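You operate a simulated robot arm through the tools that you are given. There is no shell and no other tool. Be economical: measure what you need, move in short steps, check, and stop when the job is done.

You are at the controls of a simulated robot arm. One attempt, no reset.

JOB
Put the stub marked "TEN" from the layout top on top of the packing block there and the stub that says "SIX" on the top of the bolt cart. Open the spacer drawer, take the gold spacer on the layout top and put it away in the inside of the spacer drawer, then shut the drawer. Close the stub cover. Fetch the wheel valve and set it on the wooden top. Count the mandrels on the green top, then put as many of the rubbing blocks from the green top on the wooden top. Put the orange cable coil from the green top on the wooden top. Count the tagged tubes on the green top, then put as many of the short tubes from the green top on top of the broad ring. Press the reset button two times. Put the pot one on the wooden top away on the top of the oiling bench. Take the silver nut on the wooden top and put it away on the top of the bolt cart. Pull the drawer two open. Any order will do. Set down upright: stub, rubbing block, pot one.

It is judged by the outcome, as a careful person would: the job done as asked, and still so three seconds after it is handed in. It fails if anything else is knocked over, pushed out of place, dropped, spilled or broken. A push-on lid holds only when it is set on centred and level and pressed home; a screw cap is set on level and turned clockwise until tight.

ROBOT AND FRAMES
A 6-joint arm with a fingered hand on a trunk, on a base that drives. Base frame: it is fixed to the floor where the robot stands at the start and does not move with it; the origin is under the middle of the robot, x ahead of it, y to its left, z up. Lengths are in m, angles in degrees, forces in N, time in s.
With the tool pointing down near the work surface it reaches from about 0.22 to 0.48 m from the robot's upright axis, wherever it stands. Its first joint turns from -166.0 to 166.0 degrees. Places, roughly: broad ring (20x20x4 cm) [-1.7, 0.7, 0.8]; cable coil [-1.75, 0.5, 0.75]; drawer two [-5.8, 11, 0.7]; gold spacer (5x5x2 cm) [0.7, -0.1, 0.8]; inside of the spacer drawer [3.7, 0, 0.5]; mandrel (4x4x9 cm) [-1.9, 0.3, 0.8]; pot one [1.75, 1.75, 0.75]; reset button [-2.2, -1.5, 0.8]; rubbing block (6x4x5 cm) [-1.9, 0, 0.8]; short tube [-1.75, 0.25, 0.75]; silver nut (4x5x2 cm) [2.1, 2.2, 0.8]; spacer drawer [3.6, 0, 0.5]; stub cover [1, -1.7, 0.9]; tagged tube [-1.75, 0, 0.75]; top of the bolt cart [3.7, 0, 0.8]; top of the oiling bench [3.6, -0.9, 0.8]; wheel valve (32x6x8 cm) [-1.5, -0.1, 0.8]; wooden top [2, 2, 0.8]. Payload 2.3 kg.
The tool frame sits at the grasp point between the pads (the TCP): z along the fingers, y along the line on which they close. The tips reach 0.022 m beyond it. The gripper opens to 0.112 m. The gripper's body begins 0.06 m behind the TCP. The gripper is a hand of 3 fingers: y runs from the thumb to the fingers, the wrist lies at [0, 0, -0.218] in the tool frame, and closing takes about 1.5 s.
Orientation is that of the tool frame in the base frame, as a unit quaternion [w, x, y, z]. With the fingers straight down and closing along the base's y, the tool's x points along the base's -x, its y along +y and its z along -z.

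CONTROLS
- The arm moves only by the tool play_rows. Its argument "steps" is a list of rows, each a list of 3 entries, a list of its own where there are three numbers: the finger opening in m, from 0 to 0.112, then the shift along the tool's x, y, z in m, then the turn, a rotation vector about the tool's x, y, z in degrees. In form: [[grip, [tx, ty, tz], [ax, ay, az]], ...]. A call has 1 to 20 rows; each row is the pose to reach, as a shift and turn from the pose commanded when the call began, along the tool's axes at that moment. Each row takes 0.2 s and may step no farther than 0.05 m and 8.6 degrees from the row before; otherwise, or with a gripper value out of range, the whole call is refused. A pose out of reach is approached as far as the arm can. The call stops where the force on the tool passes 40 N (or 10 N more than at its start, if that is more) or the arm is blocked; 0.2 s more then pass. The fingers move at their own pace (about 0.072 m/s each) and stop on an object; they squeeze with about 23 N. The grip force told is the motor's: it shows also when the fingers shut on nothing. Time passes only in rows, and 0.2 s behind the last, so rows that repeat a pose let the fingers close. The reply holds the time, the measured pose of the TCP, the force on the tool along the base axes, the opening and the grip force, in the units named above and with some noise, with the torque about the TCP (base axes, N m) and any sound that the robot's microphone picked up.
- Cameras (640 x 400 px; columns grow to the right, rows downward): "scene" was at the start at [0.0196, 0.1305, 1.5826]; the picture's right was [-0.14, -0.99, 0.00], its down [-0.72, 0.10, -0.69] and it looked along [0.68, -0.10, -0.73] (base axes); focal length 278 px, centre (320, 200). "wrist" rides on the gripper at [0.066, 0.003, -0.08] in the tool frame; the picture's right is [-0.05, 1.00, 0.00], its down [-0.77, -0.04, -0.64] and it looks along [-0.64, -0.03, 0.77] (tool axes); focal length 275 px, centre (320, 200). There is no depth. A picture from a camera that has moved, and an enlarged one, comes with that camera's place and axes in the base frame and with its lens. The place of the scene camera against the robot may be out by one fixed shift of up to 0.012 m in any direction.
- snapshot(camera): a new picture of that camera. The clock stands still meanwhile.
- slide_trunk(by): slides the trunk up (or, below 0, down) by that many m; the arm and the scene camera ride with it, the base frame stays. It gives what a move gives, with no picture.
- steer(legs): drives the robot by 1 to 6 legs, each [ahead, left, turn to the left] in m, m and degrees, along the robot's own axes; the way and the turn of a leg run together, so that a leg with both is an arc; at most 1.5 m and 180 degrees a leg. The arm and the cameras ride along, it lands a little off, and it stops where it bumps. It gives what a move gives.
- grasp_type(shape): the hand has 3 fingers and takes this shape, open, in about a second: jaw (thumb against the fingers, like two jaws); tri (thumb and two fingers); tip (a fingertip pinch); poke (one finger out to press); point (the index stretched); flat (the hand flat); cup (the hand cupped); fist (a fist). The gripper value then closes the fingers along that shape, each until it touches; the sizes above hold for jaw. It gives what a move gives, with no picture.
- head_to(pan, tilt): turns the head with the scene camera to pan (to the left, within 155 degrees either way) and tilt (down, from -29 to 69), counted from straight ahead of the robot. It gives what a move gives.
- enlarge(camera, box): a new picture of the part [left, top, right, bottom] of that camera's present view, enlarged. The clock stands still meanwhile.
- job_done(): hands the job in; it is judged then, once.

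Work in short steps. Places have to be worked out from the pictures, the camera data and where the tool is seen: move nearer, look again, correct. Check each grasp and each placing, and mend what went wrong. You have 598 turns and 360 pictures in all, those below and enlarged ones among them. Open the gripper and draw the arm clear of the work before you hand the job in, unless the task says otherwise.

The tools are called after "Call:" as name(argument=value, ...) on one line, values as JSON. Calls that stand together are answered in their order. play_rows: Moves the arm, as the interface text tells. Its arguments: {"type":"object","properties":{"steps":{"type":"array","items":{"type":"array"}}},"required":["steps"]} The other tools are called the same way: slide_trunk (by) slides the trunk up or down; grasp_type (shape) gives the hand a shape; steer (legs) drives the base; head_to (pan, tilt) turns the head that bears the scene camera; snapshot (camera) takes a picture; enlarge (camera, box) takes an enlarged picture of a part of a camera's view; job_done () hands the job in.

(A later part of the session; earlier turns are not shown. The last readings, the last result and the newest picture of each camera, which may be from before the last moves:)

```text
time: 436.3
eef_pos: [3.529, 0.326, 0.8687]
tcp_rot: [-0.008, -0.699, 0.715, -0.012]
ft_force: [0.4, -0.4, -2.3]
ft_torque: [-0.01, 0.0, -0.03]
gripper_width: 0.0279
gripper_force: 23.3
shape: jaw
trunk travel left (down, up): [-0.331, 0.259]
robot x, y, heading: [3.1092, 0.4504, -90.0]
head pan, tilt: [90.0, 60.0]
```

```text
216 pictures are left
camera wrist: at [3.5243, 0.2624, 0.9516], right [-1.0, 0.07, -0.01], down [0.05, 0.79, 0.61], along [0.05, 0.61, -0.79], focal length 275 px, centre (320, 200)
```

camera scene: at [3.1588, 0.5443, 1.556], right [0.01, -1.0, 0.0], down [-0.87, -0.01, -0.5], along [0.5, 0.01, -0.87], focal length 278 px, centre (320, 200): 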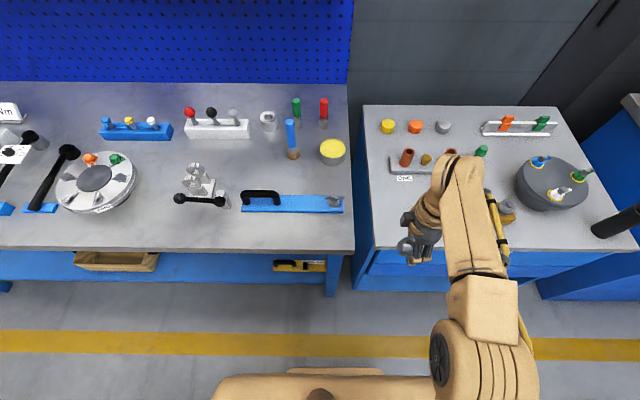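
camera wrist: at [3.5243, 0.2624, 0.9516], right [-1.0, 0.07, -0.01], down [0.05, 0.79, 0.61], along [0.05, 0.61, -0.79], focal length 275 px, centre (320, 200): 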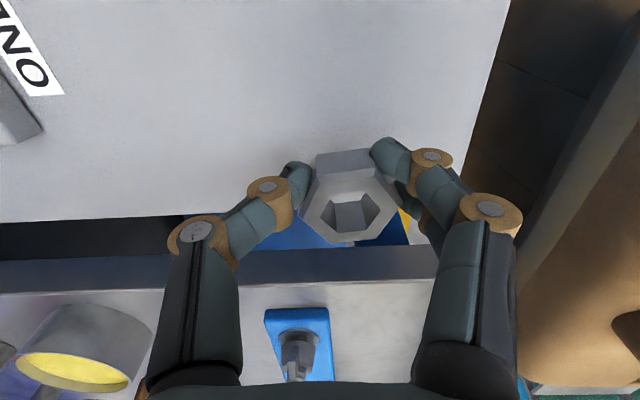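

Over the cart, 8 cm inside its edge. I lower 3.5 cm.

Call:
slide_trunk(by=-0.035)

Call:
slide_trunk(by=-0.006)

```text
time: 437.1
eef_pos: [3.5289, 0.3261, 0.833]
tcp_rot: [-0.007, -0.7, 0.714, -0.013]
ft_force: [0.6, 0.5, -1.3]
ft_torque: [0.0, 0.01, 0.02]
gripper_width: 0.0282
gripper_force: 23.4
shape: jaw
trunk travel left (down, up): [-0.296, 0.294]
robot x, y, heading: [3.1129, 0.4541, -89.9]
head pan, tilt: [90.0, 60.0]
```

```text
time: 437.6
eef_pos: [3.529, 0.327, 0.8275]
tcp_rot: [-0.008, -0.7, 0.714, -0.012]
ft_force: [-0.2, 0.2, -1.0]
ft_torque: [-0.02, 0.01, -0.03]
gripper_width: 0.0281
gripper_force: 23.4
shape: jaw
trunk travel left (down, up): [-0.29, 0.3]
robot x, y, heading: [3.1119, 0.4577, -89.7]
head pan, tilt: [90.0, 60.0]
```

Call:
slide_trunk(by=-0.006)

Call:
slide_trunk(by=-0.004)

```text
time: 438.1
eef_pos: [3.5286, 0.3266, 0.8227]
tcp_rot: [-0.007, -0.7, 0.714, -0.013]
ft_force: [1.4, -0.9, 8.0]
ft_torque: [0.1, 0.36, 0.02]
gripper_width: 0.0278
gripper_force: 23.1
shape: jaw
trunk travel left (down, up): [-0.284, 0.306]
robot x, y, heading: [3.1137, 0.4554, -89.9]
head pan, tilt: [90.0, 60.0]
```

```text
time: 438.8
eef_pos: [3.5289, 0.3279, 0.821]
tcp_rot: [-0.005, -0.7, 0.714, -0.017]
ft_force: [-0.5, 0.3, 16.3]
ft_torque: [0.15, 0.63, 0.01]
gripper_width: 0.0279
gripper_force: 22.6
shape: jaw
trunk travel left (down, up): [-0.28, 0.31]
robot x, y, heading: [3.1154, 0.4495, -90.0]
head pan, tilt: [90.0, 60.0]
stopped: the force on the tool passed its limit (the readings are from after the stop); the commanded pose is now the measured one
```

Contact. I open part-way and rise.

Call:
play_rows(steps=[[0.035, [0, 0, -0.002], [0, 0, 0]], [0.05, [0, 0, -0.002], [0, 0, 0]], [0.065, [0, 0, -0.002], [0, 0, 0]], [0.07, [0, 0, -0.03], [0, 0, 0]], [0.07, [0, 0, -0.07], [0, 0, 0]], [0.07, [0, 0, -0.11], [0, 0, 0]]])

Call:
slide_trunk(by=0.15)

Call:
snapshot(camera="wrist")

```text
time: 440.1
eef_pos: [3.5146, 0.3542, 0.9]
tcp_rot: [-0.002, -0.698, 0.715, -0.016]
ft_force: [0.2, 0.2, -0.1]
ft_torque: [-0.02, 0.0, -0.01]
gripper_width: 0.0697
gripper_force: 0.1
shape: jaw
out of reach, approached as far as the arm can: row 5, 6
trunk travel left (down, up): [-0.28, 0.31]
robot x, y, heading: [3.1132, 0.4526, -89.9]
head pan, tilt: [90.0, 60.0]
```

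```text
time: 441.9
eef_pos: [3.5164, 0.3536, 1.0487]
tcp_rot: [-0.003, -0.698, 0.716, -0.016]
ft_force: [0.2, -0.7, 0.6]
ft_torque: [0.0, 0.02, 0.01]
gripper_width: 0.0699
gripper_force: 0.1
shape: jaw
trunk travel left (down, up): [-0.43, 0.16]
robot x, y, heading: [3.1126, 0.4518, -90.1]
head pan, tilt: [90.0, 60.0]
```

```text
215 pictures are left
camera wrist: at [3.5099, 0.2893, 1.1315], right [-1.0, 0.07, -0.02], down [0.04, 0.79, 0.62], along [0.06, 0.61, -0.79], focal length 275 px, centre (320, 200)
```

wrist: 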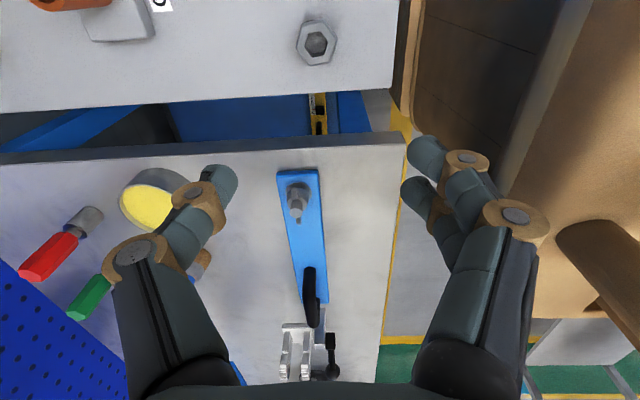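

The nut is on the cart. I draw the arm in a bit to check it moves freely.

Call:
play_rows(steps=[[0.07, [0, 0.02, 0], [0, 0, 0]], [0.07, [0.01, 0.04, 0], [0, 0, 0]], [0.07, [0.02, 0.06, 0], [0, 0, 0]], [0.07, [0.025, 0.08, 0], [0, 0, 0]]])

```text
time: 442.9
eef_pos: [3.4933, 0.3342, 1.0789]
tcp_rot: [-0.005, -0.699, 0.715, -0.014]
ft_force: [-0.5, -0.5, 0.0]
ft_torque: [0.01, 0.03, 0.01]
gripper_width: 0.0694
gripper_force: 0.1
shape: jaw
out of reach, approached as far as the arm can: row 1, 2, 3, 4
trunk travel left (down, up): [-0.43, 0.16]
robot x, y, heading: [3.1124, 0.4526, -89.8]
head pan, tilt: [90.0, 60.0]
```

Stuck straight; I back the base away to open space, raise the trunk, and do the release sweep.

Call:
steer(legs=[[0, -0.42, 0]])

Call:
slide_trunk(by=0.15)

Call:
play_rows(steps=[[0.07, [0, 0, -0.04], [0, 0, 0]], [0.07, [0, 0, -0.08], [0, 0, 0]], [0.07, [0, 0, -0.12], [0, 0, 0]], [0.07, [0, -0.03, -0.12], [0, 0, 0]], [0.07, [0, -0.06, -0.1], [0, 0, 0]], [0.07, [0, -0.08, -0.07], [0, 0, 0]], [0.07, [0, -0.09, -0.03], [0, 0, 0]], [0.07, [0, -0.09, 0.01], [0, 0, 0]], [0.07, [0, -0.08, 0.05], [0, 0, 0]], [0.07, [0, -0.04, 0.08], [0, 0, 0]], [0.07, [0, 0.0, 0.1], [0, 0, 0]], [0.07, [0, 0.04, 0.1], [0, 0, 0]], [0.07, [0, 0.08, 0.1], [0, 0, 0]]])

```text
time: 445.5
eef_pos: [3.0746, 0.3344, 1.0792]
tcp_rot: [-0.004, -0.699, 0.715, -0.014]
ft_force: [-0.2, -0.3, 0.5]
ft_torque: [0.0, -0.03, 0.0]
gripper_width: 0.0697
gripper_force: 0.1
shape: jaw
trunk travel left (down, up): [-0.43, 0.16]
robot x, y, heading: [2.6937, 0.4522, -89.6]
head pan, tilt: [90.0, 60.0]
```

```text
time: 447.2
eef_pos: [3.0745, 0.3336, 1.2298]
tcp_rot: [-0.004, -0.7, 0.714, -0.014]
ft_force: [0.3, 0.5, 0.3]
ft_torque: [-0.02, -0.02, 0.01]
gripper_width: 0.0698
gripper_force: 0.0
shape: jaw
trunk travel left (down, up): [-0.58, 0.01]
robot x, y, heading: [2.6912, 0.4515, -89.6]
head pan, tilt: [90.0, 60.0]
```

```text
time: 450.0
eef_pos: [2.9943, 0.3334, 1.1283]
tcp_rot: [-0.003, -0.699, 0.715, -0.015]
ft_force: [-0.6, -0.2, 0.3]
ft_torque: [0.04, -0.06, -0.01]
gripper_width: 0.0697
gripper_force: 0.0
shape: jaw
out of reach, approached as far as the arm can: row 1, 2, 3, 4, 5, 6, 7, 8, 9
trunk travel left (down, up): [-0.58, 0.01]
robot x, y, heading: [2.6931, 0.4517, -89.7]
head pan, tilt: [90.0, 60.0]
```

Freed. Now to the green table: drive along the lane y≈1.05 to x≈-0.85, turn around, and come alongside its front.

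Call:
steer(legs=[[-0.6, 0, 0], [0, -1.5, 0], [0, -1.5, 0], [0, -0.55, 0], [0, 0, 180], [-0.7, 0, 0]])

Call:
snapshot(camera="scene")

```text
time: 481.0
eef_pos: [-1.1794, 0.4494, 1.1274]
tcp_rot: [-0.014, 0.721, 0.693, 0.005]
ft_force: [1.2, -0.2, 0.0]
ft_torque: [0.0, 0.01, -0.01]
gripper_width: 0.0701
gripper_force: 0.0
shape: jaw
trunk travel left (down, up): [-0.58, 0.01]
robot x, y, heading: [-0.8795, 0.3249, 89.0]
head pan, tilt: [90.0, 60.0]
```

```text
214 pictures are left
camera scene: at [-1.0871, 0.2676, 1.6457], right [0.02, 1.0, 0.0], down [0.87, -0.01, -0.5], along [-0.5, 0.01, -0.87], focal length 278 px, centre (320, 200)
```

scene: 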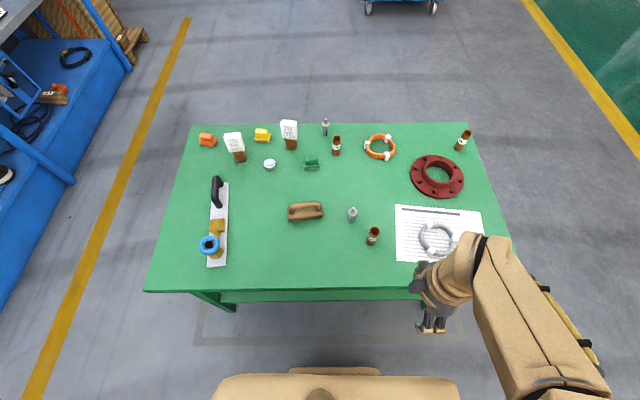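

I enlarge the table to count things.

Call:
enlarge(camera="scene", box=[180, 110, 340, 210])

Call:
enlarge(camera="scene", box=[310, 110, 490, 260])

Call:
enlarge(camera="scene", box=[180, 170, 340, 280])

```text
4.00 times, centred on (260, 160) of scene
camera zoom: at [-1.0871, 0.2676, 1.6457], right [0.02, 1.0, 0.0], down [0.87, -0.01, -0.5], along [-0.5, 0.01, -0.87], focal length 1110 px, centre (560, 360)
```

zoom: 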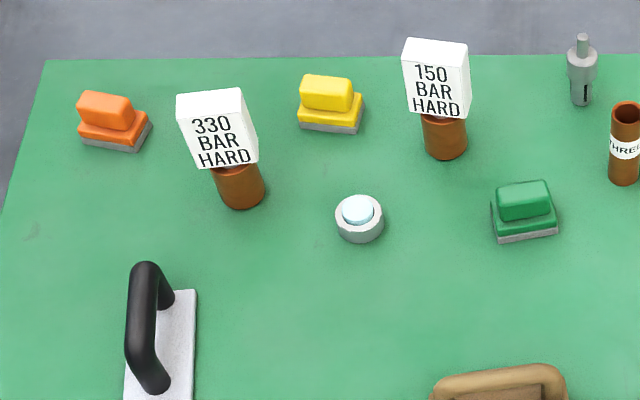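

```text
2.67 times, centred on (400, 185) of scene
camera zoom: at [-1.0871, 0.2676, 1.6457], right [0.02, 1.0, 0.0], down [0.87, -0.01, -0.5], along [-0.5, 0.01, -0.87], focal length 740 px, centre (107, 240)
```

zoom: 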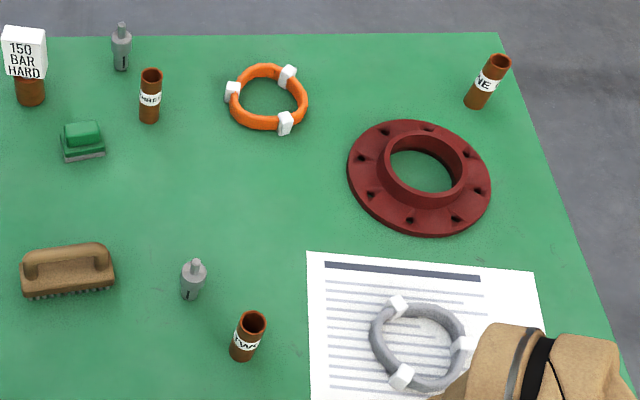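

```text
3.64 times, centred on (260, 225) of scene
camera zoom: at [-1.0871, 0.2676, 1.6457], right [0.02, 1.0, 0.0], down [0.87, -0.01, -0.5], along [-0.5, 0.01, -0.87], focal length 1009 px, centre (538, 109)
```

zoom: 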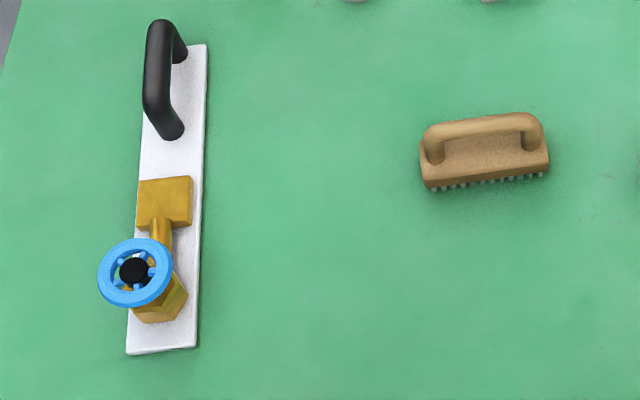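

Counts: mandrels 2 (checking for hidden ones later), tagged tubes 2, rubbing blocks 3, short tubes ONE/TWO/THREE. I'll start with short tube TWO: approach the table front, and lower the trunk.

Call:
steer(legs=[[-0.01, 0.17, 1.0]])

Call:
slide_trunk(by=-0.17)

Call:
snapshot(camera="wrist")

Call:
snapshot(camera="scene")

```text
time: 482.5
eef_pos: [-1.3511, 0.4357, 1.128]
tcp_rot: [-0.014, 0.715, 0.699, 0.004]
ft_force: [-0.8, -0.5, -0.5]
ft_torque: [-0.02, -0.01, 0.01]
gripper_width: 0.0701
gripper_force: 0.0
shape: jaw
trunk travel left (down, up): [-0.58, 0.01]
robot x, y, heading: [-1.0482, 0.3159, 90.0]
head pan, tilt: [90.0, 60.0]
```

```text
time: 484.4
eef_pos: [-1.3505, 0.4361, 0.9582]
tcp_rot: [-0.015, 0.715, 0.699, 0.005]
ft_force: [0.0, 0.4, 0.2]
ft_torque: [-0.02, 0.0, 0.02]
gripper_width: 0.07
gripper_force: 0.0
shape: jaw
trunk travel left (down, up): [-0.41, 0.18]
robot x, y, heading: [-1.05, 0.311, 90.1]
head pan, tilt: [90.0, 60.0]
```

```text
210 pictures are left
camera wrist: at [-1.344, 0.4989, 1.0402], right [1.0, -0.07, -0.02], down [-0.05, -0.79, 0.62], along [-0.06, -0.61, -0.79], focal length 275 px, centre (320, 200)
```

wrist: 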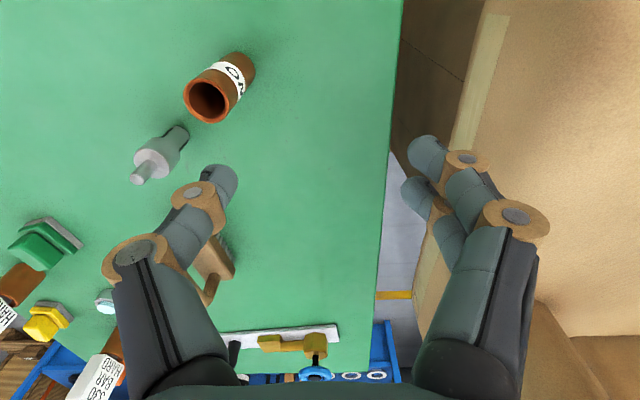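

```text
209 pictures are left
camera scene: at [-1.2549, 0.2553, 1.4758], right [0.0, 1.0, 0.0], down [0.87, 0.0, -0.5], along [-0.5, 0.0, -0.87], focal length 278 px, centre (320, 200)
```

scene: 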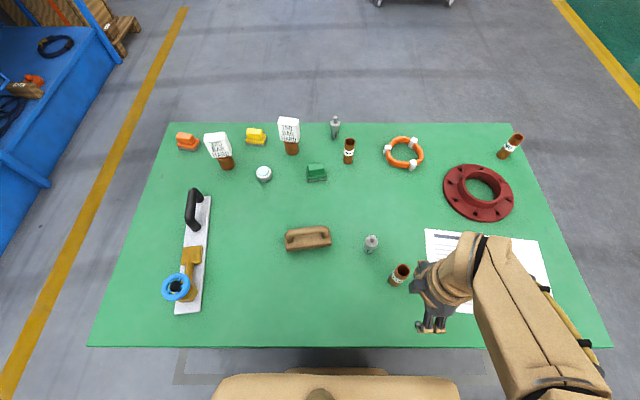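

TWO stands at ≈(-1.428,0.445), ~9 cm tall. I extend over it and descend to z≈0.81, then close.

Call:
play_rows(steps=[[0.08, [0.003, -0.03, 0], [0, 0, 0]], [0.08, [0.006, -0.06, 0], [0, 0, 0]], [0.08, [0.006, -0.078, 0.02], [0, 0, 0]], [0.08, [0.006, -0.078, 0.06], [0, 0, 0]], [0.08, [0.006, -0.078, 0.1], [0, 0, 0]], [0.08, [0.006, -0.078, 0.13], [0, 0, 0]], [0.08, [0.006, -0.078, 0.147], [0, 0, 0]]])

Call:
snapshot(camera="wrist")

```text
time: 486.0
eef_pos: [-1.4304, 0.4469, 0.8113]
tcp_rot: [-0.014, 0.715, 0.699, 0.004]
ft_force: [0.2, 0.5, -0.2]
ft_torque: [0.02, -0.02, 0.02]
gripper_width: 0.0795
gripper_force: 0.1
shape: jaw
trunk travel left (down, up): [-0.41, 0.18]
robot x, y, heading: [-1.0494, 0.3189, 90.1]
head pan, tilt: [90.0, 60.0]
```

```text
208 pictures are left
camera wrist: at [-1.4241, 0.5104, 0.8939], right [1.0, -0.07, -0.02], down [-0.05, -0.79, 0.62], along [-0.06, -0.61, -0.79], focal length 275 px, centre (320, 200)
```

wrist: 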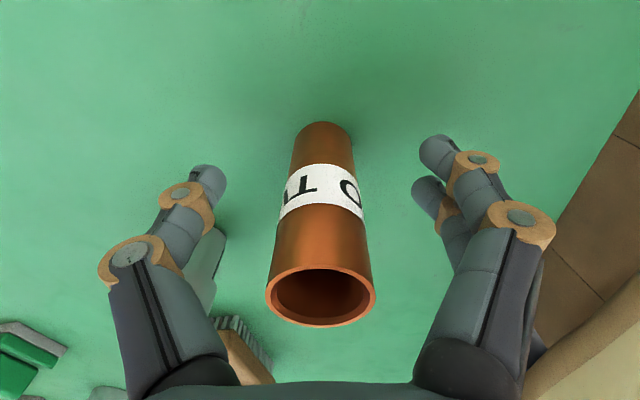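

I shift 8 mm and close, then lift with the trunk.

Call:
play_rows(steps=[[0.08, [-0.008, 0.002, 0], [0, 0, 0]], [0.0, [-0.008, 0.002, 0], [0, 0, 0]], [0.0, [-0.008, 0.002, 0], [0, 0, 0]], [0.0, [-0.008, 0.002, 0], [0, 0, 0]], [0.0, [-0.008, 0.002, 0], [0, 0, 0]], [0.0, [-0.008, 0.002, 0], [0, 0, 0]], [0.0, [-0.008, 0.002, 0], [0, 0, 0]]])

Call:
slide_trunk(by=0.17)

Call:
snapshot(camera="wrist")

```text
time: 487.6
eef_pos: [-1.4289, 0.4392, 0.8108]
tcp_rot: [-0.013, 0.715, 0.699, 0.005]
ft_force: [-0.3, 1.2, 0.0]
ft_torque: [-0.01, -0.02, 0.03]
gripper_width: 0.0224
gripper_force: 23.1
shape: jaw
trunk travel left (down, up): [-0.41, 0.18]
robot x, y, heading: [-1.0482, 0.3118, 89.8]
head pan, tilt: [90.0, 60.0]
```

```text
time: 489.5
eef_pos: [-1.4296, 0.4386, 0.9821]
tcp_rot: [-0.014, 0.715, 0.699, 0.004]
ft_force: [0.3, 0.3, -1.5]
ft_torque: [-0.02, 0.0, -0.02]
gripper_width: 0.0225
gripper_force: 23.6
shape: jaw
trunk travel left (down, up): [-0.58, 0.01]
robot x, y, heading: [-1.046, 0.3176, 90.0]
head pan, tilt: [90.0, 60.0]
```

```text
207 pictures are left
camera wrist: at [-1.4226, 0.5026, 1.0637], right [1.0, -0.07, -0.02], down [-0.05, -0.79, 0.62], along [-0.05, -0.61, -0.79], focal length 275 px, centre (320, 200)
```

wrist: 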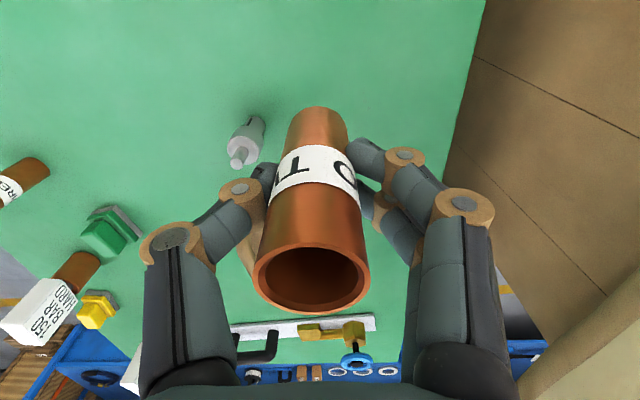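

TWO is in hand. I drive round to the table's +y end (heading 180).

Call:
steer(legs=[[0, -0.2, 0], [1.05, 0, 0], [0, 0, 90], [0.72, 0, 0], [0, 0.1, 0]])

Call:
snapshot(camera="scene")

Call:
snapshot(camera="wrist")

```text
time: 504.2
eef_pos: [-1.6945, 0.8706, 0.9803]
tcp_rot: [-0.012, 0.009, 1.0, -0.007]
ft_force: [-0.8, -0.2, -2.1]
ft_torque: [0.01, 0.0, 0.02]
gripper_width: 0.0221
gripper_force: 23.5
shape: jaw
trunk travel left (down, up): [-0.58, 0.01]
robot x, y, heading: [-1.5692, 1.2546, -179.6]
head pan, tilt: [90.0, 60.0]
```

```text
206 pictures are left
camera scene: at [-1.5097, 1.0456, 1.6456], right [-1.0, -0.01, 0.0], down [-0.01, 0.87, -0.5], along [0.0, -0.5, -0.87], focal length 278 px, centre (320, 200)
```

scene: 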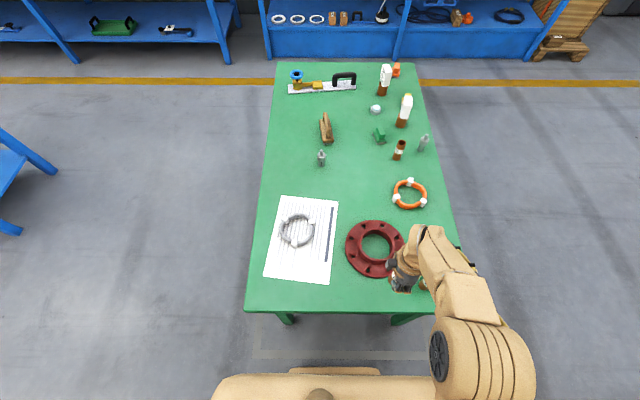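

```text
205 pictures are left
camera wrist: at [-1.7575, 0.8755, 1.0636], right [0.06, 1.0, -0.01], down [0.79, -0.04, 0.62], along [0.61, -0.05, -0.79], focal length 275 px, centre (320, 200)
```

wrist: 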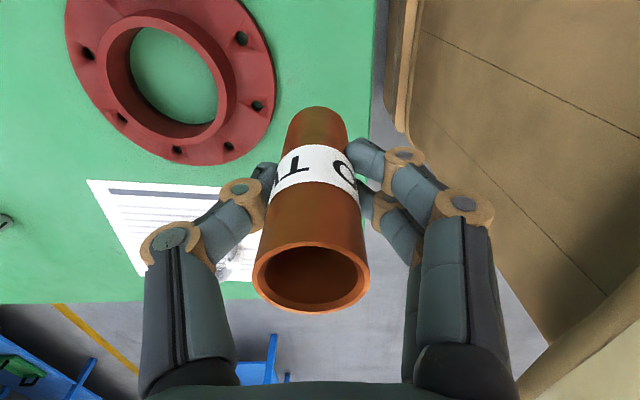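

Full view confirms 2 mandrels and 2 tagged tubes. Ring centre ≈(-1.70,0.735). I turn the hand 90° so the fingers close along x (tangentially), then look.

Call:
play_rows(steps=[[0.0, [0, 0, 0], [0, 0, 8.2]], [0.0, [0, 0, 0], [0, 0, 16.4]], [0.0, [0, 0, 0], [0, 0, 24.6]], [0.0, [0, 0, 0], [0, 0, 32.8]], [0.0, [0, 0, 0], [0, 0, 41]], [0.0, [0, 0, 0], [0, 0, 49.2]], [0.0, [0, 0, 0], [0, 0, 57.4]], [0.0, [0, 0, 0], [0, 0, 65.6]], [0.0, [0, 0, 0], [0, 0, 73.8]], [0.0, [0, 0, 0], [0, 0, 82]], [0.0, [0, 0, 0], [0, 0, 90]]])

Call:
snapshot(camera="wrist")

```text
time: 506.6
eef_pos: [-1.7342, 0.8799, 1.2075]
tcp_rot: [-0.014, 0.653, 0.757, 0.013]
ft_force: [-0.3, 0.4, -1.7]
ft_torque: [0.01, -0.08, -0.01]
gripper_width: 0.0214
gripper_force: 22.9
shape: jaw
out of reach, approached as far as the arm can: row 2, 3, 4, 5, 6, 7, 8, 9, 10, 11
trunk travel left (down, up): [-0.58, 0.01]
robot x, y, heading: [-1.5772, 1.2554, -179.3]
head pan, tilt: [90.0, 60.0]
```

```text
204 pictures are left
camera wrist: at [-1.7399, 0.9423, 1.2919], right [0.99, 0.1, 0.0], down [0.08, -0.79, 0.61], along [0.06, -0.6, -0.8], focal length 275 px, centre (320, 200)
```

wrist: 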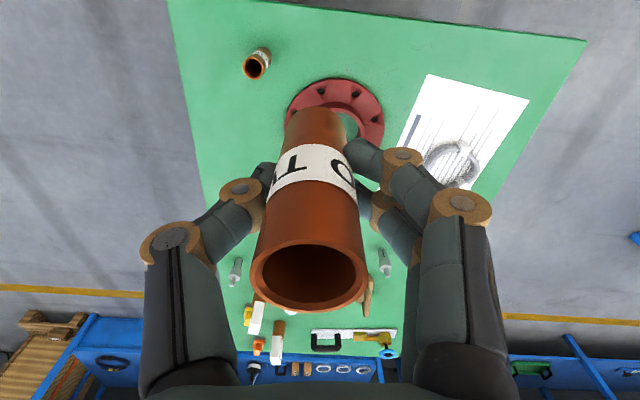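

That turn direction runs into a wrist limit (the arm rose). I rotate back the other way, to the flipped yaw that worked before.

Call:
play_rows(steps=[[0.0, [0, 0, 0.01], [0, 0, -8.2]], [0.0, [0, 0, 0.03], [0, 0, -16.4]], [0.0, [0, 0, 0.05], [0, 0, -24.6]], [0.0, [0, 0, 0.07], [0, 0, -32.8]], [0.0, [0, 0, 0.09], [0, 0, -41]], [0.0, [0, 0, 0.1], [0, 0, -49.2]], [0.0, [0, 0, 0.12], [0, 0, -57.4]], [0.0, [0, 0, 0.14], [0, 0, -65.6]], [0.0, [0, 0, 0.16], [0, 0, -73.8]], [0.0, [0, 0, 0.17], [0, 0, -82]]])

Call:
play_rows(steps=[[0.0, [0, 0, 0], [0, 0, -8.2]], [0.0, [0, 0, 0], [0, 0, -16.4]], [0.0, [0, 0, 0], [0, 0, -24.6]], [0.0, [0, 0, 0], [0, 0, -32.8]], [0.0, [0, 0, 0], [0, 0, -41]], [0.0, [0, 0, 0], [0, 0, -49.2]], [0.0, [0, 0, 0], [0, 0, -57.4]], [0.0, [0, 0, 0], [0, 0, -65.6]], [0.0, [0, 0, 0], [0, 0, -73.8]], [0.0, [0, 0, 0], [0, 0, -82]], [0.0, [0, 0, 0], [0, 0, -90]]])

Call:
snapshot(camera="wrist")

```text
time: 508.8
eef_pos: [-1.7308, 0.8817, 1.1923]
tcp_rot: [0.002, -0.005, 0.999, 0.039]
ft_force: [-0.1, -1.0, -1.8]
ft_torque: [0.03, -0.01, 0.01]
gripper_width: 0.0214
gripper_force: 23.4
shape: jaw
out of reach, approached as far as the arm can: row 1, 2, 3, 4, 5, 6, 7, 8, 9, 10
trunk travel left (down, up): [-0.58, 0.01]
robot x, y, heading: [-1.5725, 1.2513, -179.4]
head pan, tilt: [90.0, 60.0]
```

```text
time: 511.2
eef_pos: [-1.7305, 0.8795, 1.2061]
tcp_rot: [-0.014, 0.711, -0.703, -0.017]
ft_force: [0.1, 0.5, -2.6]
ft_torque: [-0.02, 0.03, 0.01]
gripper_width: 0.0212
gripper_force: 22.7
shape: jaw
out of reach, approached as far as the arm can: row 1, 2, 3, 4, 5, 6, 7, 8, 9, 10, 11
trunk travel left (down, up): [-0.58, 0.01]
robot x, y, heading: [-1.5734, 1.2545, -179.4]
head pan, tilt: [90.0, 60.0]
```

```text
203 pictures are left
camera wrist: at [-1.7326, 0.8098, 1.2839], right [-1.0, 0.04, 0.01], down [0.03, 0.74, 0.67], along [0.02, 0.67, -0.74], focal length 275 px, centre (320, 200)
```

wrist: 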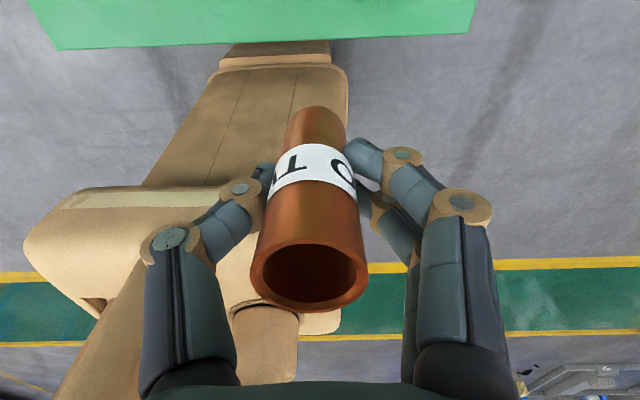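

The yaw is right but the elbow is caught straight. I do the release sweep (outward, down, in) well above the table.

Call:
play_rows(steps=[[0.0, [0.03, 0, -0.03], [0, 0, 0]], [0.0, [0.06, 0, -0.02], [0, 0, 0]], [0.0, [0.08, 0, 0.01], [0, 0, 0]], [0.0, [0.09, 0, 0.05], [0, 0, 0]], [0.0, [0.09, 0, 0.09], [0, 0, 0]], [0.0, [0.08, 0, 0.13], [0, 0, 0]], [0.0, [0.05, 0, 0.15], [0, 0, 0]], [0.0, [0.01, 0, 0.16], [0, 0, 0]], [0.0, [-0.02, 0, 0.16], [0, 0, 0]]])

Call:
snapshot(camera="wrist")

```text
time: 513.2
eef_pos: [-1.7326, 0.9057, 1.048]
tcp_rot: [-0.012, 0.71, -0.704, -0.015]
ft_force: [0.3, 0.2, -1.5]
ft_torque: [0.02, 0.03, 0.0]
gripper_width: 0.0216
gripper_force: 23.0
shape: jaw
out of reach, approached as far as the arm can: row 1, 2, 3, 4, 5, 6
trunk travel left (down, up): [-0.58, 0.01]
robot x, y, heading: [-1.5704, 1.2499, -179.4]
head pan, tilt: [90.0, 60.0]
```

```text
202 pictures are left
camera wrist: at [-1.7341, 0.8364, 1.1267], right [-1.0, 0.04, 0.01], down [0.03, 0.75, 0.66], along [0.02, 0.66, -0.75], focal length 275 px, centre (320, 200)
```

wrist: 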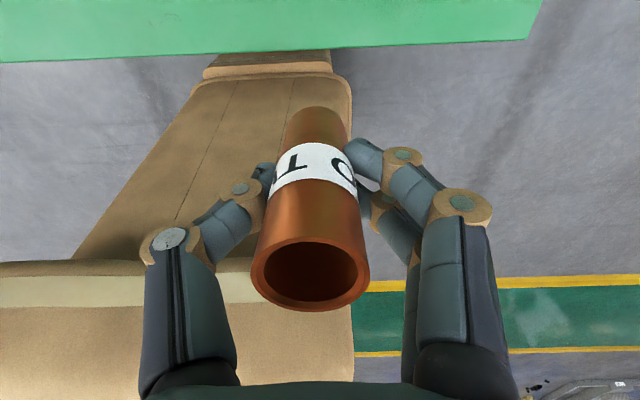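

Free again. The tube leans ~13° in the grip, so I tilt the hand inward to bring it upright and check with the scene camera.

Call:
play_rows(steps=[[0.0, [0, 0, 0], [0, -5.5, 0]], [0.0, [0, 0, 0], [0, -11, 0]], [0.0, [0, 0, 0], [0, -11, 0]]])

Call:
steer(legs=[[-0.033, 0.09, -0.6]])

Call:
snapshot(camera="wrist")

Call:
enlarge(camera="scene", box=[320, 180, 500, 320])

```text
time: 514.0
eef_pos: [-1.7323, 0.9067, 1.0477]
tcp_rot: [-0.079, 0.705, -0.7, -0.085]
ft_force: [-0.5, 0.8, -1.7]
ft_torque: [-0.05, 0.01, 0.0]
gripper_width: 0.0216
gripper_force: 22.9
shape: jaw
trunk travel left (down, up): [-0.58, 0.01]
robot x, y, heading: [-1.5713, 1.2498, -179.4]
head pan, tilt: [90.0, 60.0]
```

```text
time: 515.1
eef_pos: [-1.7022, 0.817, 1.0463]
tcp_rot: [0.08, -0.702, 0.703, 0.084]
ft_force: [0.6, 0.0, -2.0]
ft_torque: [-0.01, 0.01, 0.02]
gripper_width: 0.0215
gripper_force: 22.9
shape: jaw
trunk travel left (down, up): [-0.58, 0.01]
robot x, y, heading: [-1.5405, 1.1675, 179.8]
head pan, tilt: [90.0, 60.0]
```

```text
201 pictures are left
camera wrist: at [-1.7049, 0.734, 1.111], right [-1.0, 0.05, 0.02], down [0.04, 0.6, 0.8], along [0.03, 0.8, -0.61], focal length 275 px, centre (320, 200)
```

wrist: 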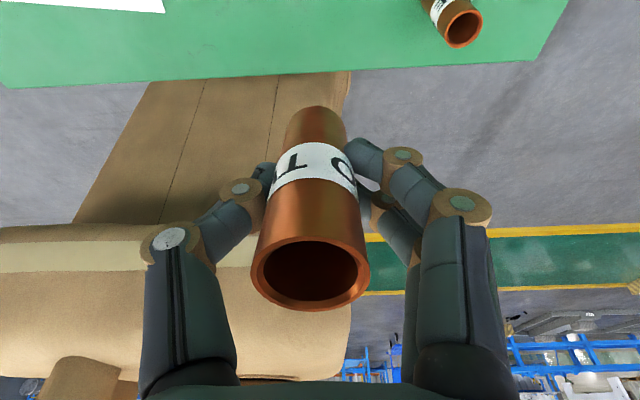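

```text
2.86 times, centred on (410, 250) of scene
camera zoom: at [-1.4788, 0.9548, 1.6456], right [-1.0, 0.0, 0.0], down [0.0, 0.87, -0.5], along [0.0, -0.5, -0.87], focal length 793 px, centre (63, 57)
```

zoom: 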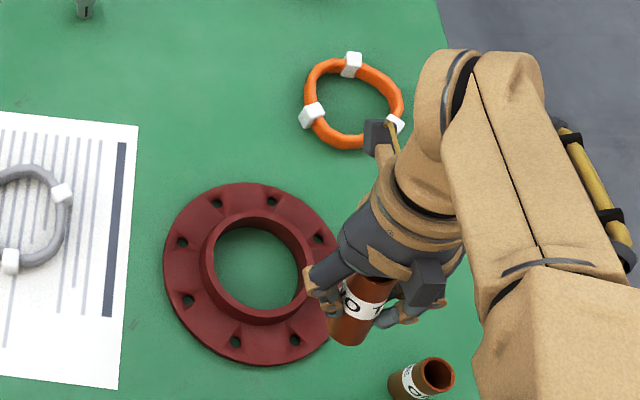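

I check the tube's lean with an enlarged wrist view.

Call:
enlarge(camera="wrist", box=[220, 80, 420, 330])

```text
1.60 times, centred on (320, 205) of wrist
camera zoom: at [-1.7049, 0.734, 1.111], right [-1.0, 0.05, 0.02], down [0.04, 0.6, 0.8], along [0.03, 0.8, -0.61], focal length 440 px, centre (320, 192)
```

zoom: 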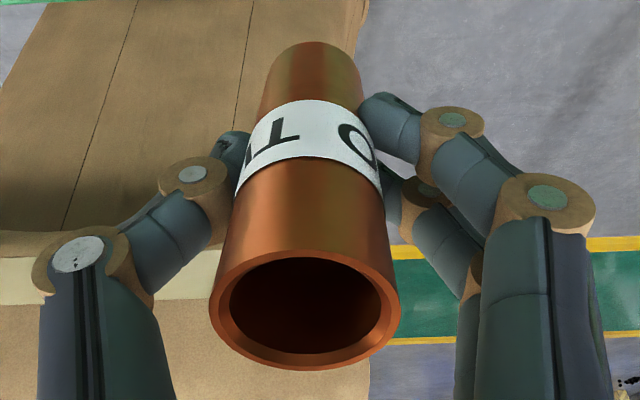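

Measured by the rim's ellipse, the tube is in fact aligned with the hand. I undo the tilt to make the hand vertical.

Call:
play_rows(steps=[[0.0, [0, 0, 0], [0, 6.5, 0]], [0.0, [0, 0, 0], [0, 13, 0]], [0.0, [0, 0, 0], [0, 13, 0]]])

Call:
enlarge(camera="scene", box=[320, 180, 500, 320])

```text
time: 515.9
eef_pos: [-1.703, 0.818, 1.0479]
tcp_rot: [-0.001, -0.707, 0.708, 0.003]
ft_force: [0.5, 0.6, -1.8]
ft_torque: [0.05, -0.01, 0.03]
gripper_width: 0.0214
gripper_force: 23.2
shape: jaw
trunk travel left (down, up): [-0.58, 0.01]
robot x, y, heading: [-1.5401, 1.1604, 179.8]
head pan, tilt: [90.0, 60.0]
```

```text
2.86 times, centred on (410, 250) of scene
camera zoom: at [-1.4792, 0.9553, 1.6457], right [-1.0, 0.0, 0.0], down [0.0, 0.87, -0.5], along [0.0, -0.5, -0.87], focal length 793 px, centre (63, 57)
```

zoom: 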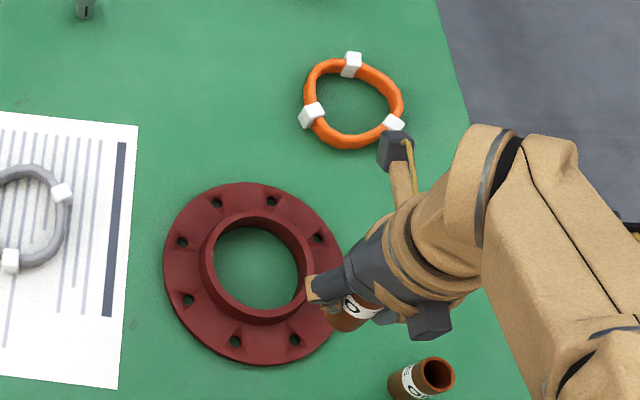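

Relative to the ring, I need to shift +1.1 cm in x and −2.6 cm in y to stand the tube on the near rim between two bolt holes. Then lower.

Call:
play_rows(steps=[[0.0, [0.013, -0.005, 0], [0, 0, 0]], [0.0, [0.026, -0.011, 0], [0, 0, 0]], [0.0, [0.026, -0.011, 0], [0, 0, 0]]])

Call:
slide_trunk(by=-0.17)

Call:
enlarge(camera="scene", box=[320, 180, 500, 320])

Call:
snapshot(camera="wrist")

```text
time: 516.7
eef_pos: [-1.6934, 0.7916, 1.0463]
tcp_rot: [-0.001, -0.706, 0.708, 0.003]
ft_force: [0.0, -0.8, -2.2]
ft_torque: [0.04, 0.01, 0.0]
gripper_width: 0.0212
gripper_force: 23.4
shape: jaw
trunk travel left (down, up): [-0.58, 0.01]
robot x, y, heading: [-1.5417, 1.1599, 179.7]
head pan, tilt: [90.0, 60.0]
```

```text
time: 518.6
eef_pos: [-1.693, 0.7914, 0.8779]
tcp_rot: [0.0, -0.707, 0.707, 0.004]
ft_force: [-0.2, 0.1, -1.4]
ft_torque: [0.01, 0.03, 0.01]
gripper_width: 0.0214
gripper_force: 22.8
shape: jaw
trunk travel left (down, up): [-0.41, 0.18]
robot x, y, heading: [-1.5376, 1.1639, 179.8]
head pan, tilt: [90.0, 60.0]
```

```text
2.86 times, centred on (410, 250) of scene
camera zoom: at [-1.479, 0.9555, 1.4757], right [-1.0, 0.0, 0.0], down [0.0, 0.87, -0.5], along [0.0, -0.5, -0.87], focal length 793 px, centre (63, 57)
```

zoom: 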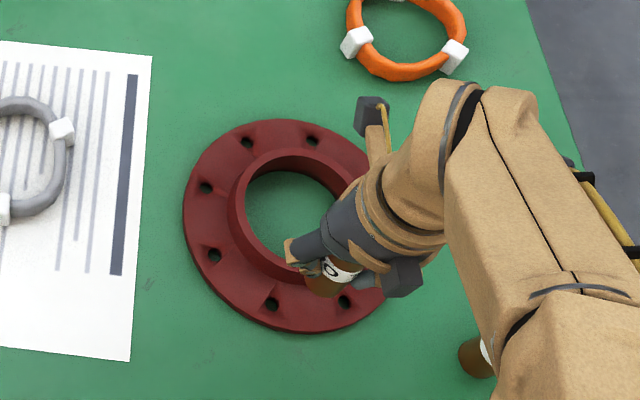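

```text
196 pictures are left
camera wrist: at [-1.6941, 0.7245, 0.9578], right [-1.0, 0.05, 0.01], down [0.04, 0.77, 0.64], along [0.03, 0.64, -0.77], focal length 275 px, centre (320, 200)
```

wrist: 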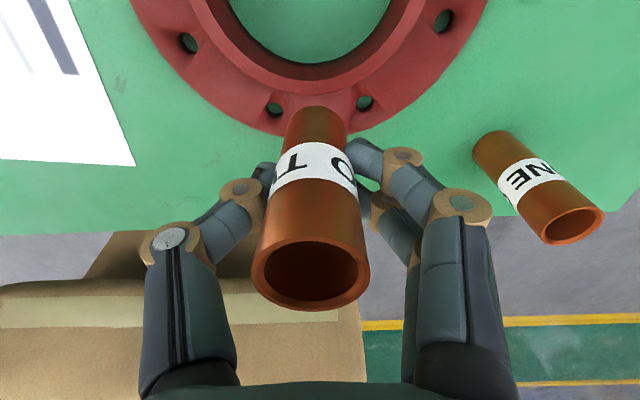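

The tube is lined up between two bolt holes on the near rim. I lower stepwise.

Call:
play_rows(steps=[[0.0, [0.003, 0, 0.012], [0, 0, 0]], [0.0, [0.003, 0, 0.024], [0, 0, 0]], [0.0, [0.003, 0, 0.03], [0, 0, 0]]])

Call:
snapshot(camera="wrist")

```text
time: 519.5
eef_pos: [-1.692, 0.7884, 0.8482]
tcp_rot: [-0.002, -0.706, 0.708, 0.003]
ft_force: [-0.3, 2.5, 8.8]
ft_torque: [-0.01, -0.06, -0.04]
gripper_width: 0.0217
gripper_force: 22.6
shape: jaw
trunk travel left (down, up): [-0.41, 0.18]
robot x, y, heading: [-1.5386, 1.1581, 179.7]
head pan, tilt: [90.0, 60.0]
```

```text
195 pictures are left
camera wrist: at [-1.694, 0.7223, 0.9293], right [-1.0, 0.05, 0.01], down [0.04, 0.77, 0.64], along [0.03, 0.64, -0.77], focal length 275 px, centre (320, 200)
```

wrist: 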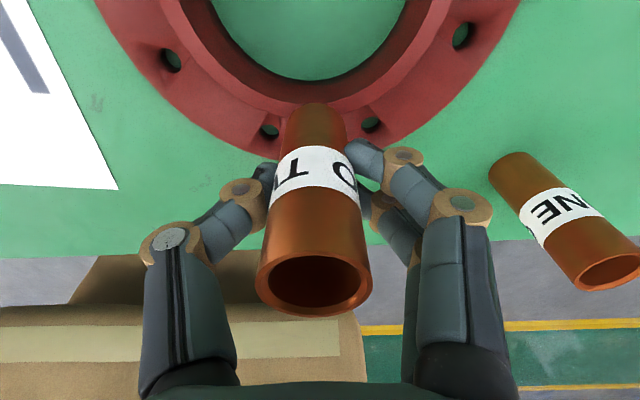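

Contact came early (base z≈0.797): the flange may slope up to the hub. I raise and study the ring's profile.

Call:
slide_trunk(by=0.15)

Call:
head_to(pan=90, tilt=45)

Call:
steer(legs=[[0.0, -0.2, 0]])

Call:
snapshot(camera="scene")

```text
time: 521.2
eef_pos: [-1.6924, 0.7879, 0.9981]
tcp_rot: [0.0, 0.707, -0.707, -0.005]
ft_force: [-1.1, 0.1, -2.2]
ft_torque: [0.0, 0.0, 0.01]
gripper_width: 0.0218
gripper_force: 22.6
shape: jaw
trunk travel left (down, up): [-0.56, 0.03]
robot x, y, heading: [-1.5404, 1.1632, 179.8]
head pan, tilt: [90.0, 60.0]
```

```text
time: 522.0
eef_pos: [-1.6919, 0.7878, 0.9976]
tcp_rot: [-0.001, -0.706, 0.708, 0.004]
ft_force: [0.1, -0.6, -1.1]
ft_torque: [-0.02, -0.01, 0.05]
gripper_width: 0.0217
gripper_force: 23.3
shape: jaw
trunk travel left (down, up): [-0.56, 0.03]
robot x, y, heading: [-1.5432, 1.1637, 179.6]
head pan, tilt: [90.0, 45.0]
```

```text
time: 523.6
eef_pos: [-1.6915, 0.9879, 0.9983]
tcp_rot: [-0.001, -0.706, 0.708, 0.004]
ft_force: [-0.1, -0.7, -2.5]
ft_torque: [-0.02, -0.03, -0.02]
gripper_width: 0.0218
gripper_force: 23.1
shape: jaw
trunk travel left (down, up): [-0.56, 0.03]
robot x, y, heading: [-1.5411, 1.3603, 179.6]
head pan, tilt: [90.0, 45.0]
```

```text
194 pictures are left
camera scene: at [-1.4785, 1.1409, 1.6453], right [-1.0, 0.0, 0.0], down [0.0, 0.71, -0.71], along [0.0, -0.71, -0.71], focal length 278 px, centre (320, 200)
```

scene: 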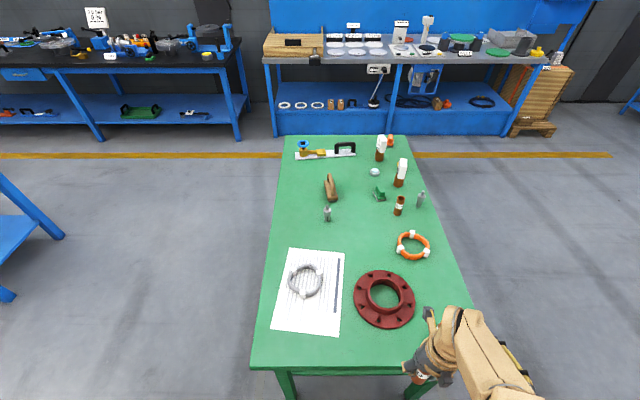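

Call:
enlarge(camera="scene", box=[340, 255, 430, 340])

```text
4.71 times, centred on (385, 298) of scene
camera zoom: at [-1.4785, 1.1409, 1.6453], right [-1.0, 0.0, 0.0], down [0.0, 0.71, -0.71], along [0.0, -0.71, -0.71], focal length 1306 px, centre (14, -259)
```

zoom: 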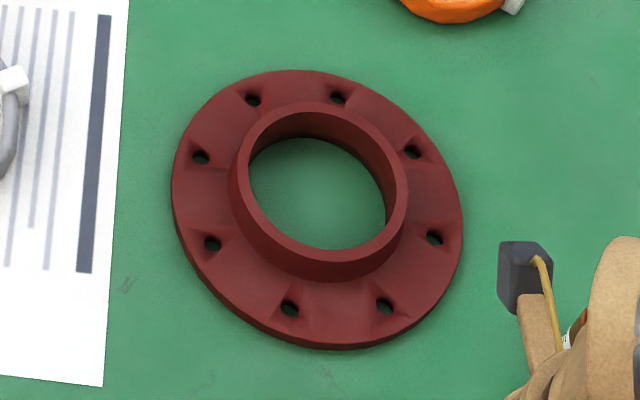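

The flange is flat; the tube had caught the hub's edge. I return, stand 7 mm further out, and lower again.

Call:
steer(legs=[[0.0, 0.2, 0.2]])

Call:
head_to(pan=90, tilt=60)

Call:
slide_trunk(by=-0.12)

Call:
snapshot(camera="wrist")

```text
time: 525.2
eef_pos: [-1.6918, 0.7876, 0.996]
tcp_rot: [0.001, -0.706, 0.708, 0.004]
ft_force: [-1.0, 0.6, -1.9]
ft_torque: [0.06, 0.0, 0.0]
gripper_width: 0.022
gripper_force: 23.2
shape: jaw
trunk travel left (down, up): [-0.56, 0.03]
robot x, y, heading: [-1.5403, 1.1626, 179.7]
head pan, tilt: [90.0, 45.0]
```

```text
time: 525.9
eef_pos: [-1.6927, 0.787, 0.9973]
tcp_rot: [0.0, -0.707, 0.708, 0.004]
ft_force: [-0.3, -0.2, -1.8]
ft_torque: [-0.02, 0.03, -0.02]
gripper_width: 0.0216
gripper_force: 22.3
shape: jaw
trunk travel left (down, up): [-0.56, 0.03]
robot x, y, heading: [-1.5373, 1.1634, 179.9]
head pan, tilt: [90.0, 60.0]
```

```text
time: 527.4
eef_pos: [-1.692, 0.7879, 0.8772]
tcp_rot: [0.0, -0.707, 0.707, 0.004]
ft_force: [-1.3, 0.0, -1.9]
ft_torque: [0.0, 0.02, -0.02]
gripper_width: 0.0219
gripper_force: 22.5
shape: jaw
trunk travel left (down, up): [-0.44, 0.15]
robot x, y, heading: [-1.541, 1.1644, 180.1]
head pan, tilt: [90.0, 60.0]
```

```text
192 pictures are left
camera wrist: at [-1.6943, 0.7208, 0.958], right [-1.0, 0.05, 0.01], down [0.04, 0.77, 0.64], along [0.03, 0.64, -0.77], focal length 275 px, centre (320, 200)
```

wrist: 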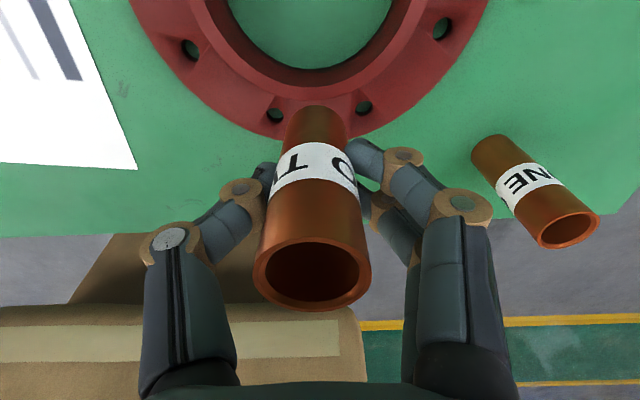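

I move 9 mm toward me and lower to contact.

Call:
play_rows(steps=[[0.0, [-0.009, 0, 0.0], [0, 0, 0]], [0.0, [-0.009, 0, 0.015], [0, 0, 0]], [0.0, [-0.009, 0, 0.03], [0, 0, 0]], [0.0, [-0.009, 0, 0.036], [0, 0, 0]], [0.0, [-0.009, 0, 0.042], [0, 0, 0]]])

```text
time: 528.6
eef_pos: [-1.6926, 0.7966, 0.8345]
tcp_rot: [0.0, -0.706, 0.708, 0.005]
ft_force: [-0.5, 0.2, -2.3]
ft_torque: [0.01, 0.03, -0.02]
gripper_width: 0.0218
gripper_force: 23.4
shape: jaw
trunk travel left (down, up): [-0.44, 0.15]
robot x, y, heading: [-1.5364, 1.1599, 179.8]
head pan, tilt: [90.0, 60.0]
```

Past the hub edge now. Further down in 3-mm steps.

Call:
play_rows(steps=[[0.0, [0, 0, 0.003], [0, 0, 0]], [0.0, [0, 0, 0.006], [0, 0, 0]], [0.0, [0, 0, 0.009], [0, 0, 0]], [0.0, [0, 0, 0.012], [0, 0, 0]]])

Call:
snapshot(camera="wrist")

```text
time: 529.6
eef_pos: [-1.6932, 0.7965, 0.824]
tcp_rot: [-0.002, -0.706, 0.709, 0.004]
ft_force: [-0.5, 1.5, 1.2]
ft_torque: [0.01, -0.01, -0.01]
gripper_width: 0.0217
gripper_force: 23.4
shape: jaw
trunk travel left (down, up): [-0.44, 0.15]
robot x, y, heading: [-1.5372, 1.1602, 179.8]
head pan, tilt: [90.0, 60.0]
```

```text
191 pictures are left
camera wrist: at [-1.6948, 0.7303, 0.9044], right [-1.0, 0.05, 0.01], down [0.04, 0.77, 0.64], along [0.03, 0.64, -0.77], focal length 275 px, centre (320, 200)
```

wrist: 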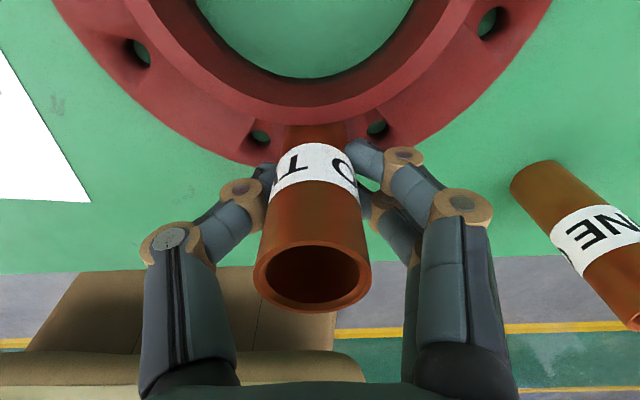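

Standing on the flange with light contact. I open gradually.

Call:
play_rows(steps=[[0.03, [0, 0, 0], [0, 0, 0]], [0.04, [0, 0, 0], [0, 0, 0]], [0.05, [0, 0, -0.002], [0, 0, 0]], [0.06, [0, 0, -0.004], [0, 0, 0]], [0.06, [0, 0, -0.004], [0, 0, 0]]])

Call:
snapshot(camera="wrist")

```text
time: 530.8
eef_pos: [-1.6909, 0.7968, 0.828]
tcp_rot: [-0.001, -0.707, 0.708, 0.005]
ft_force: [0.4, 0.0, 0.2]
ft_torque: [0.0, 0.02, -0.02]
gripper_width: 0.0595
gripper_force: 0.0
shape: jaw
trunk travel left (down, up): [-0.44, 0.15]
robot x, y, heading: [-1.5393, 1.1612, 179.8]
head pan, tilt: [90.0, 60.0]
```

```text
190 pictures are left
camera wrist: at [-1.6947, 0.7299, 0.9081], right [-1.0, 0.05, 0.01], down [0.04, 0.77, 0.64], along [0.03, 0.64, -0.77], focal length 275 px, centre (320, 200)
```

wrist: 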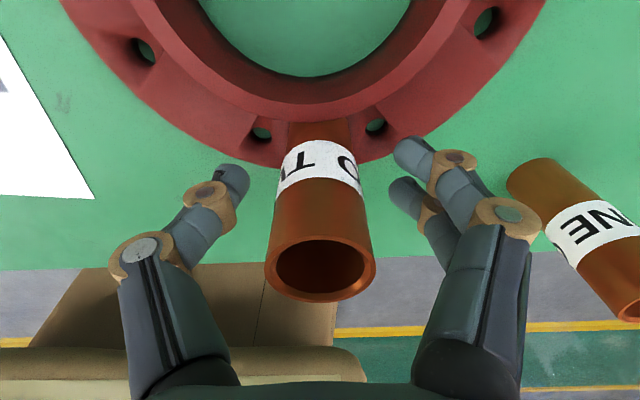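

It stands free. I rise with the trunk and look.

Call:
slide_trunk(by=0.15)

Call:
snapshot(camera="wrist")

```text
time: 532.6
eef_pos: [-1.6927, 0.7967, 0.9773]
tcp_rot: [0.0, -0.706, 0.708, 0.005]
ft_force: [0.6, -0.7, 0.0]
ft_torque: [0.02, 0.01, -0.01]
gripper_width: 0.0596
gripper_force: 0.0
shape: jaw
trunk travel left (down, up): [-0.59, 0.0]
robot x, y, heading: [-1.5434, 1.1637, 179.5]
head pan, tilt: [90.0, 60.0]
```

```text
189 pictures are left
camera wrist: at [-1.6947, 0.7298, 1.0578], right [-1.0, 0.05, 0.01], down [0.04, 0.77, 0.64], along [0.03, 0.64, -0.77], focal length 275 px, centre (320, 200)
```

wrist: 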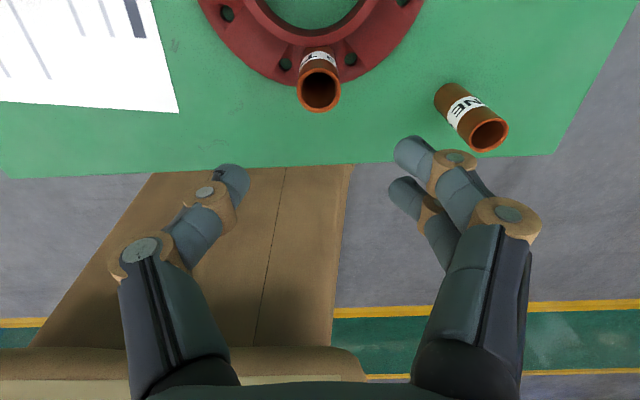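

TWO stands on the ring. ONE is at (-1.827,0.8375). I move the base to bring the hand over it and lower.

Call:
steer(legs=[[0.134, -0.04, 0.3]])

Call:
snapshot(camera="wrist")

```text
time: 533.9
eef_pos: [-1.823, 0.8355, 0.9776]
tcp_rot: [0.001, 0.708, -0.706, -0.002]
ft_force: [-0.7, -1.3, 0.3]
ft_torque: [0.03, -0.01, -0.01]
gripper_width: 0.0592
gripper_force: 0.0
shape: jaw
trunk travel left (down, up): [-0.59, 0.0]
robot x, y, heading: [-1.6688, 1.2011, -180.0]
head pan, tilt: [90.0, 60.0]
```

```text
188 pictures are left
camera wrist: at [-1.825, 0.7692, 1.0578], right [-1.0, 0.04, 0.01], down [0.04, 0.77, 0.64], along [0.02, 0.64, -0.77], focal length 275 px, centre (320, 200)
```

wrist: 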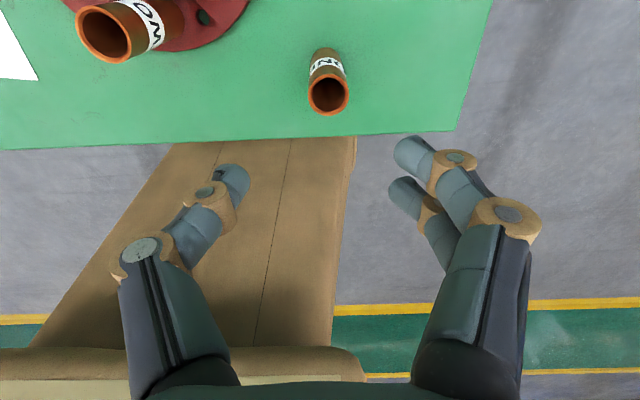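

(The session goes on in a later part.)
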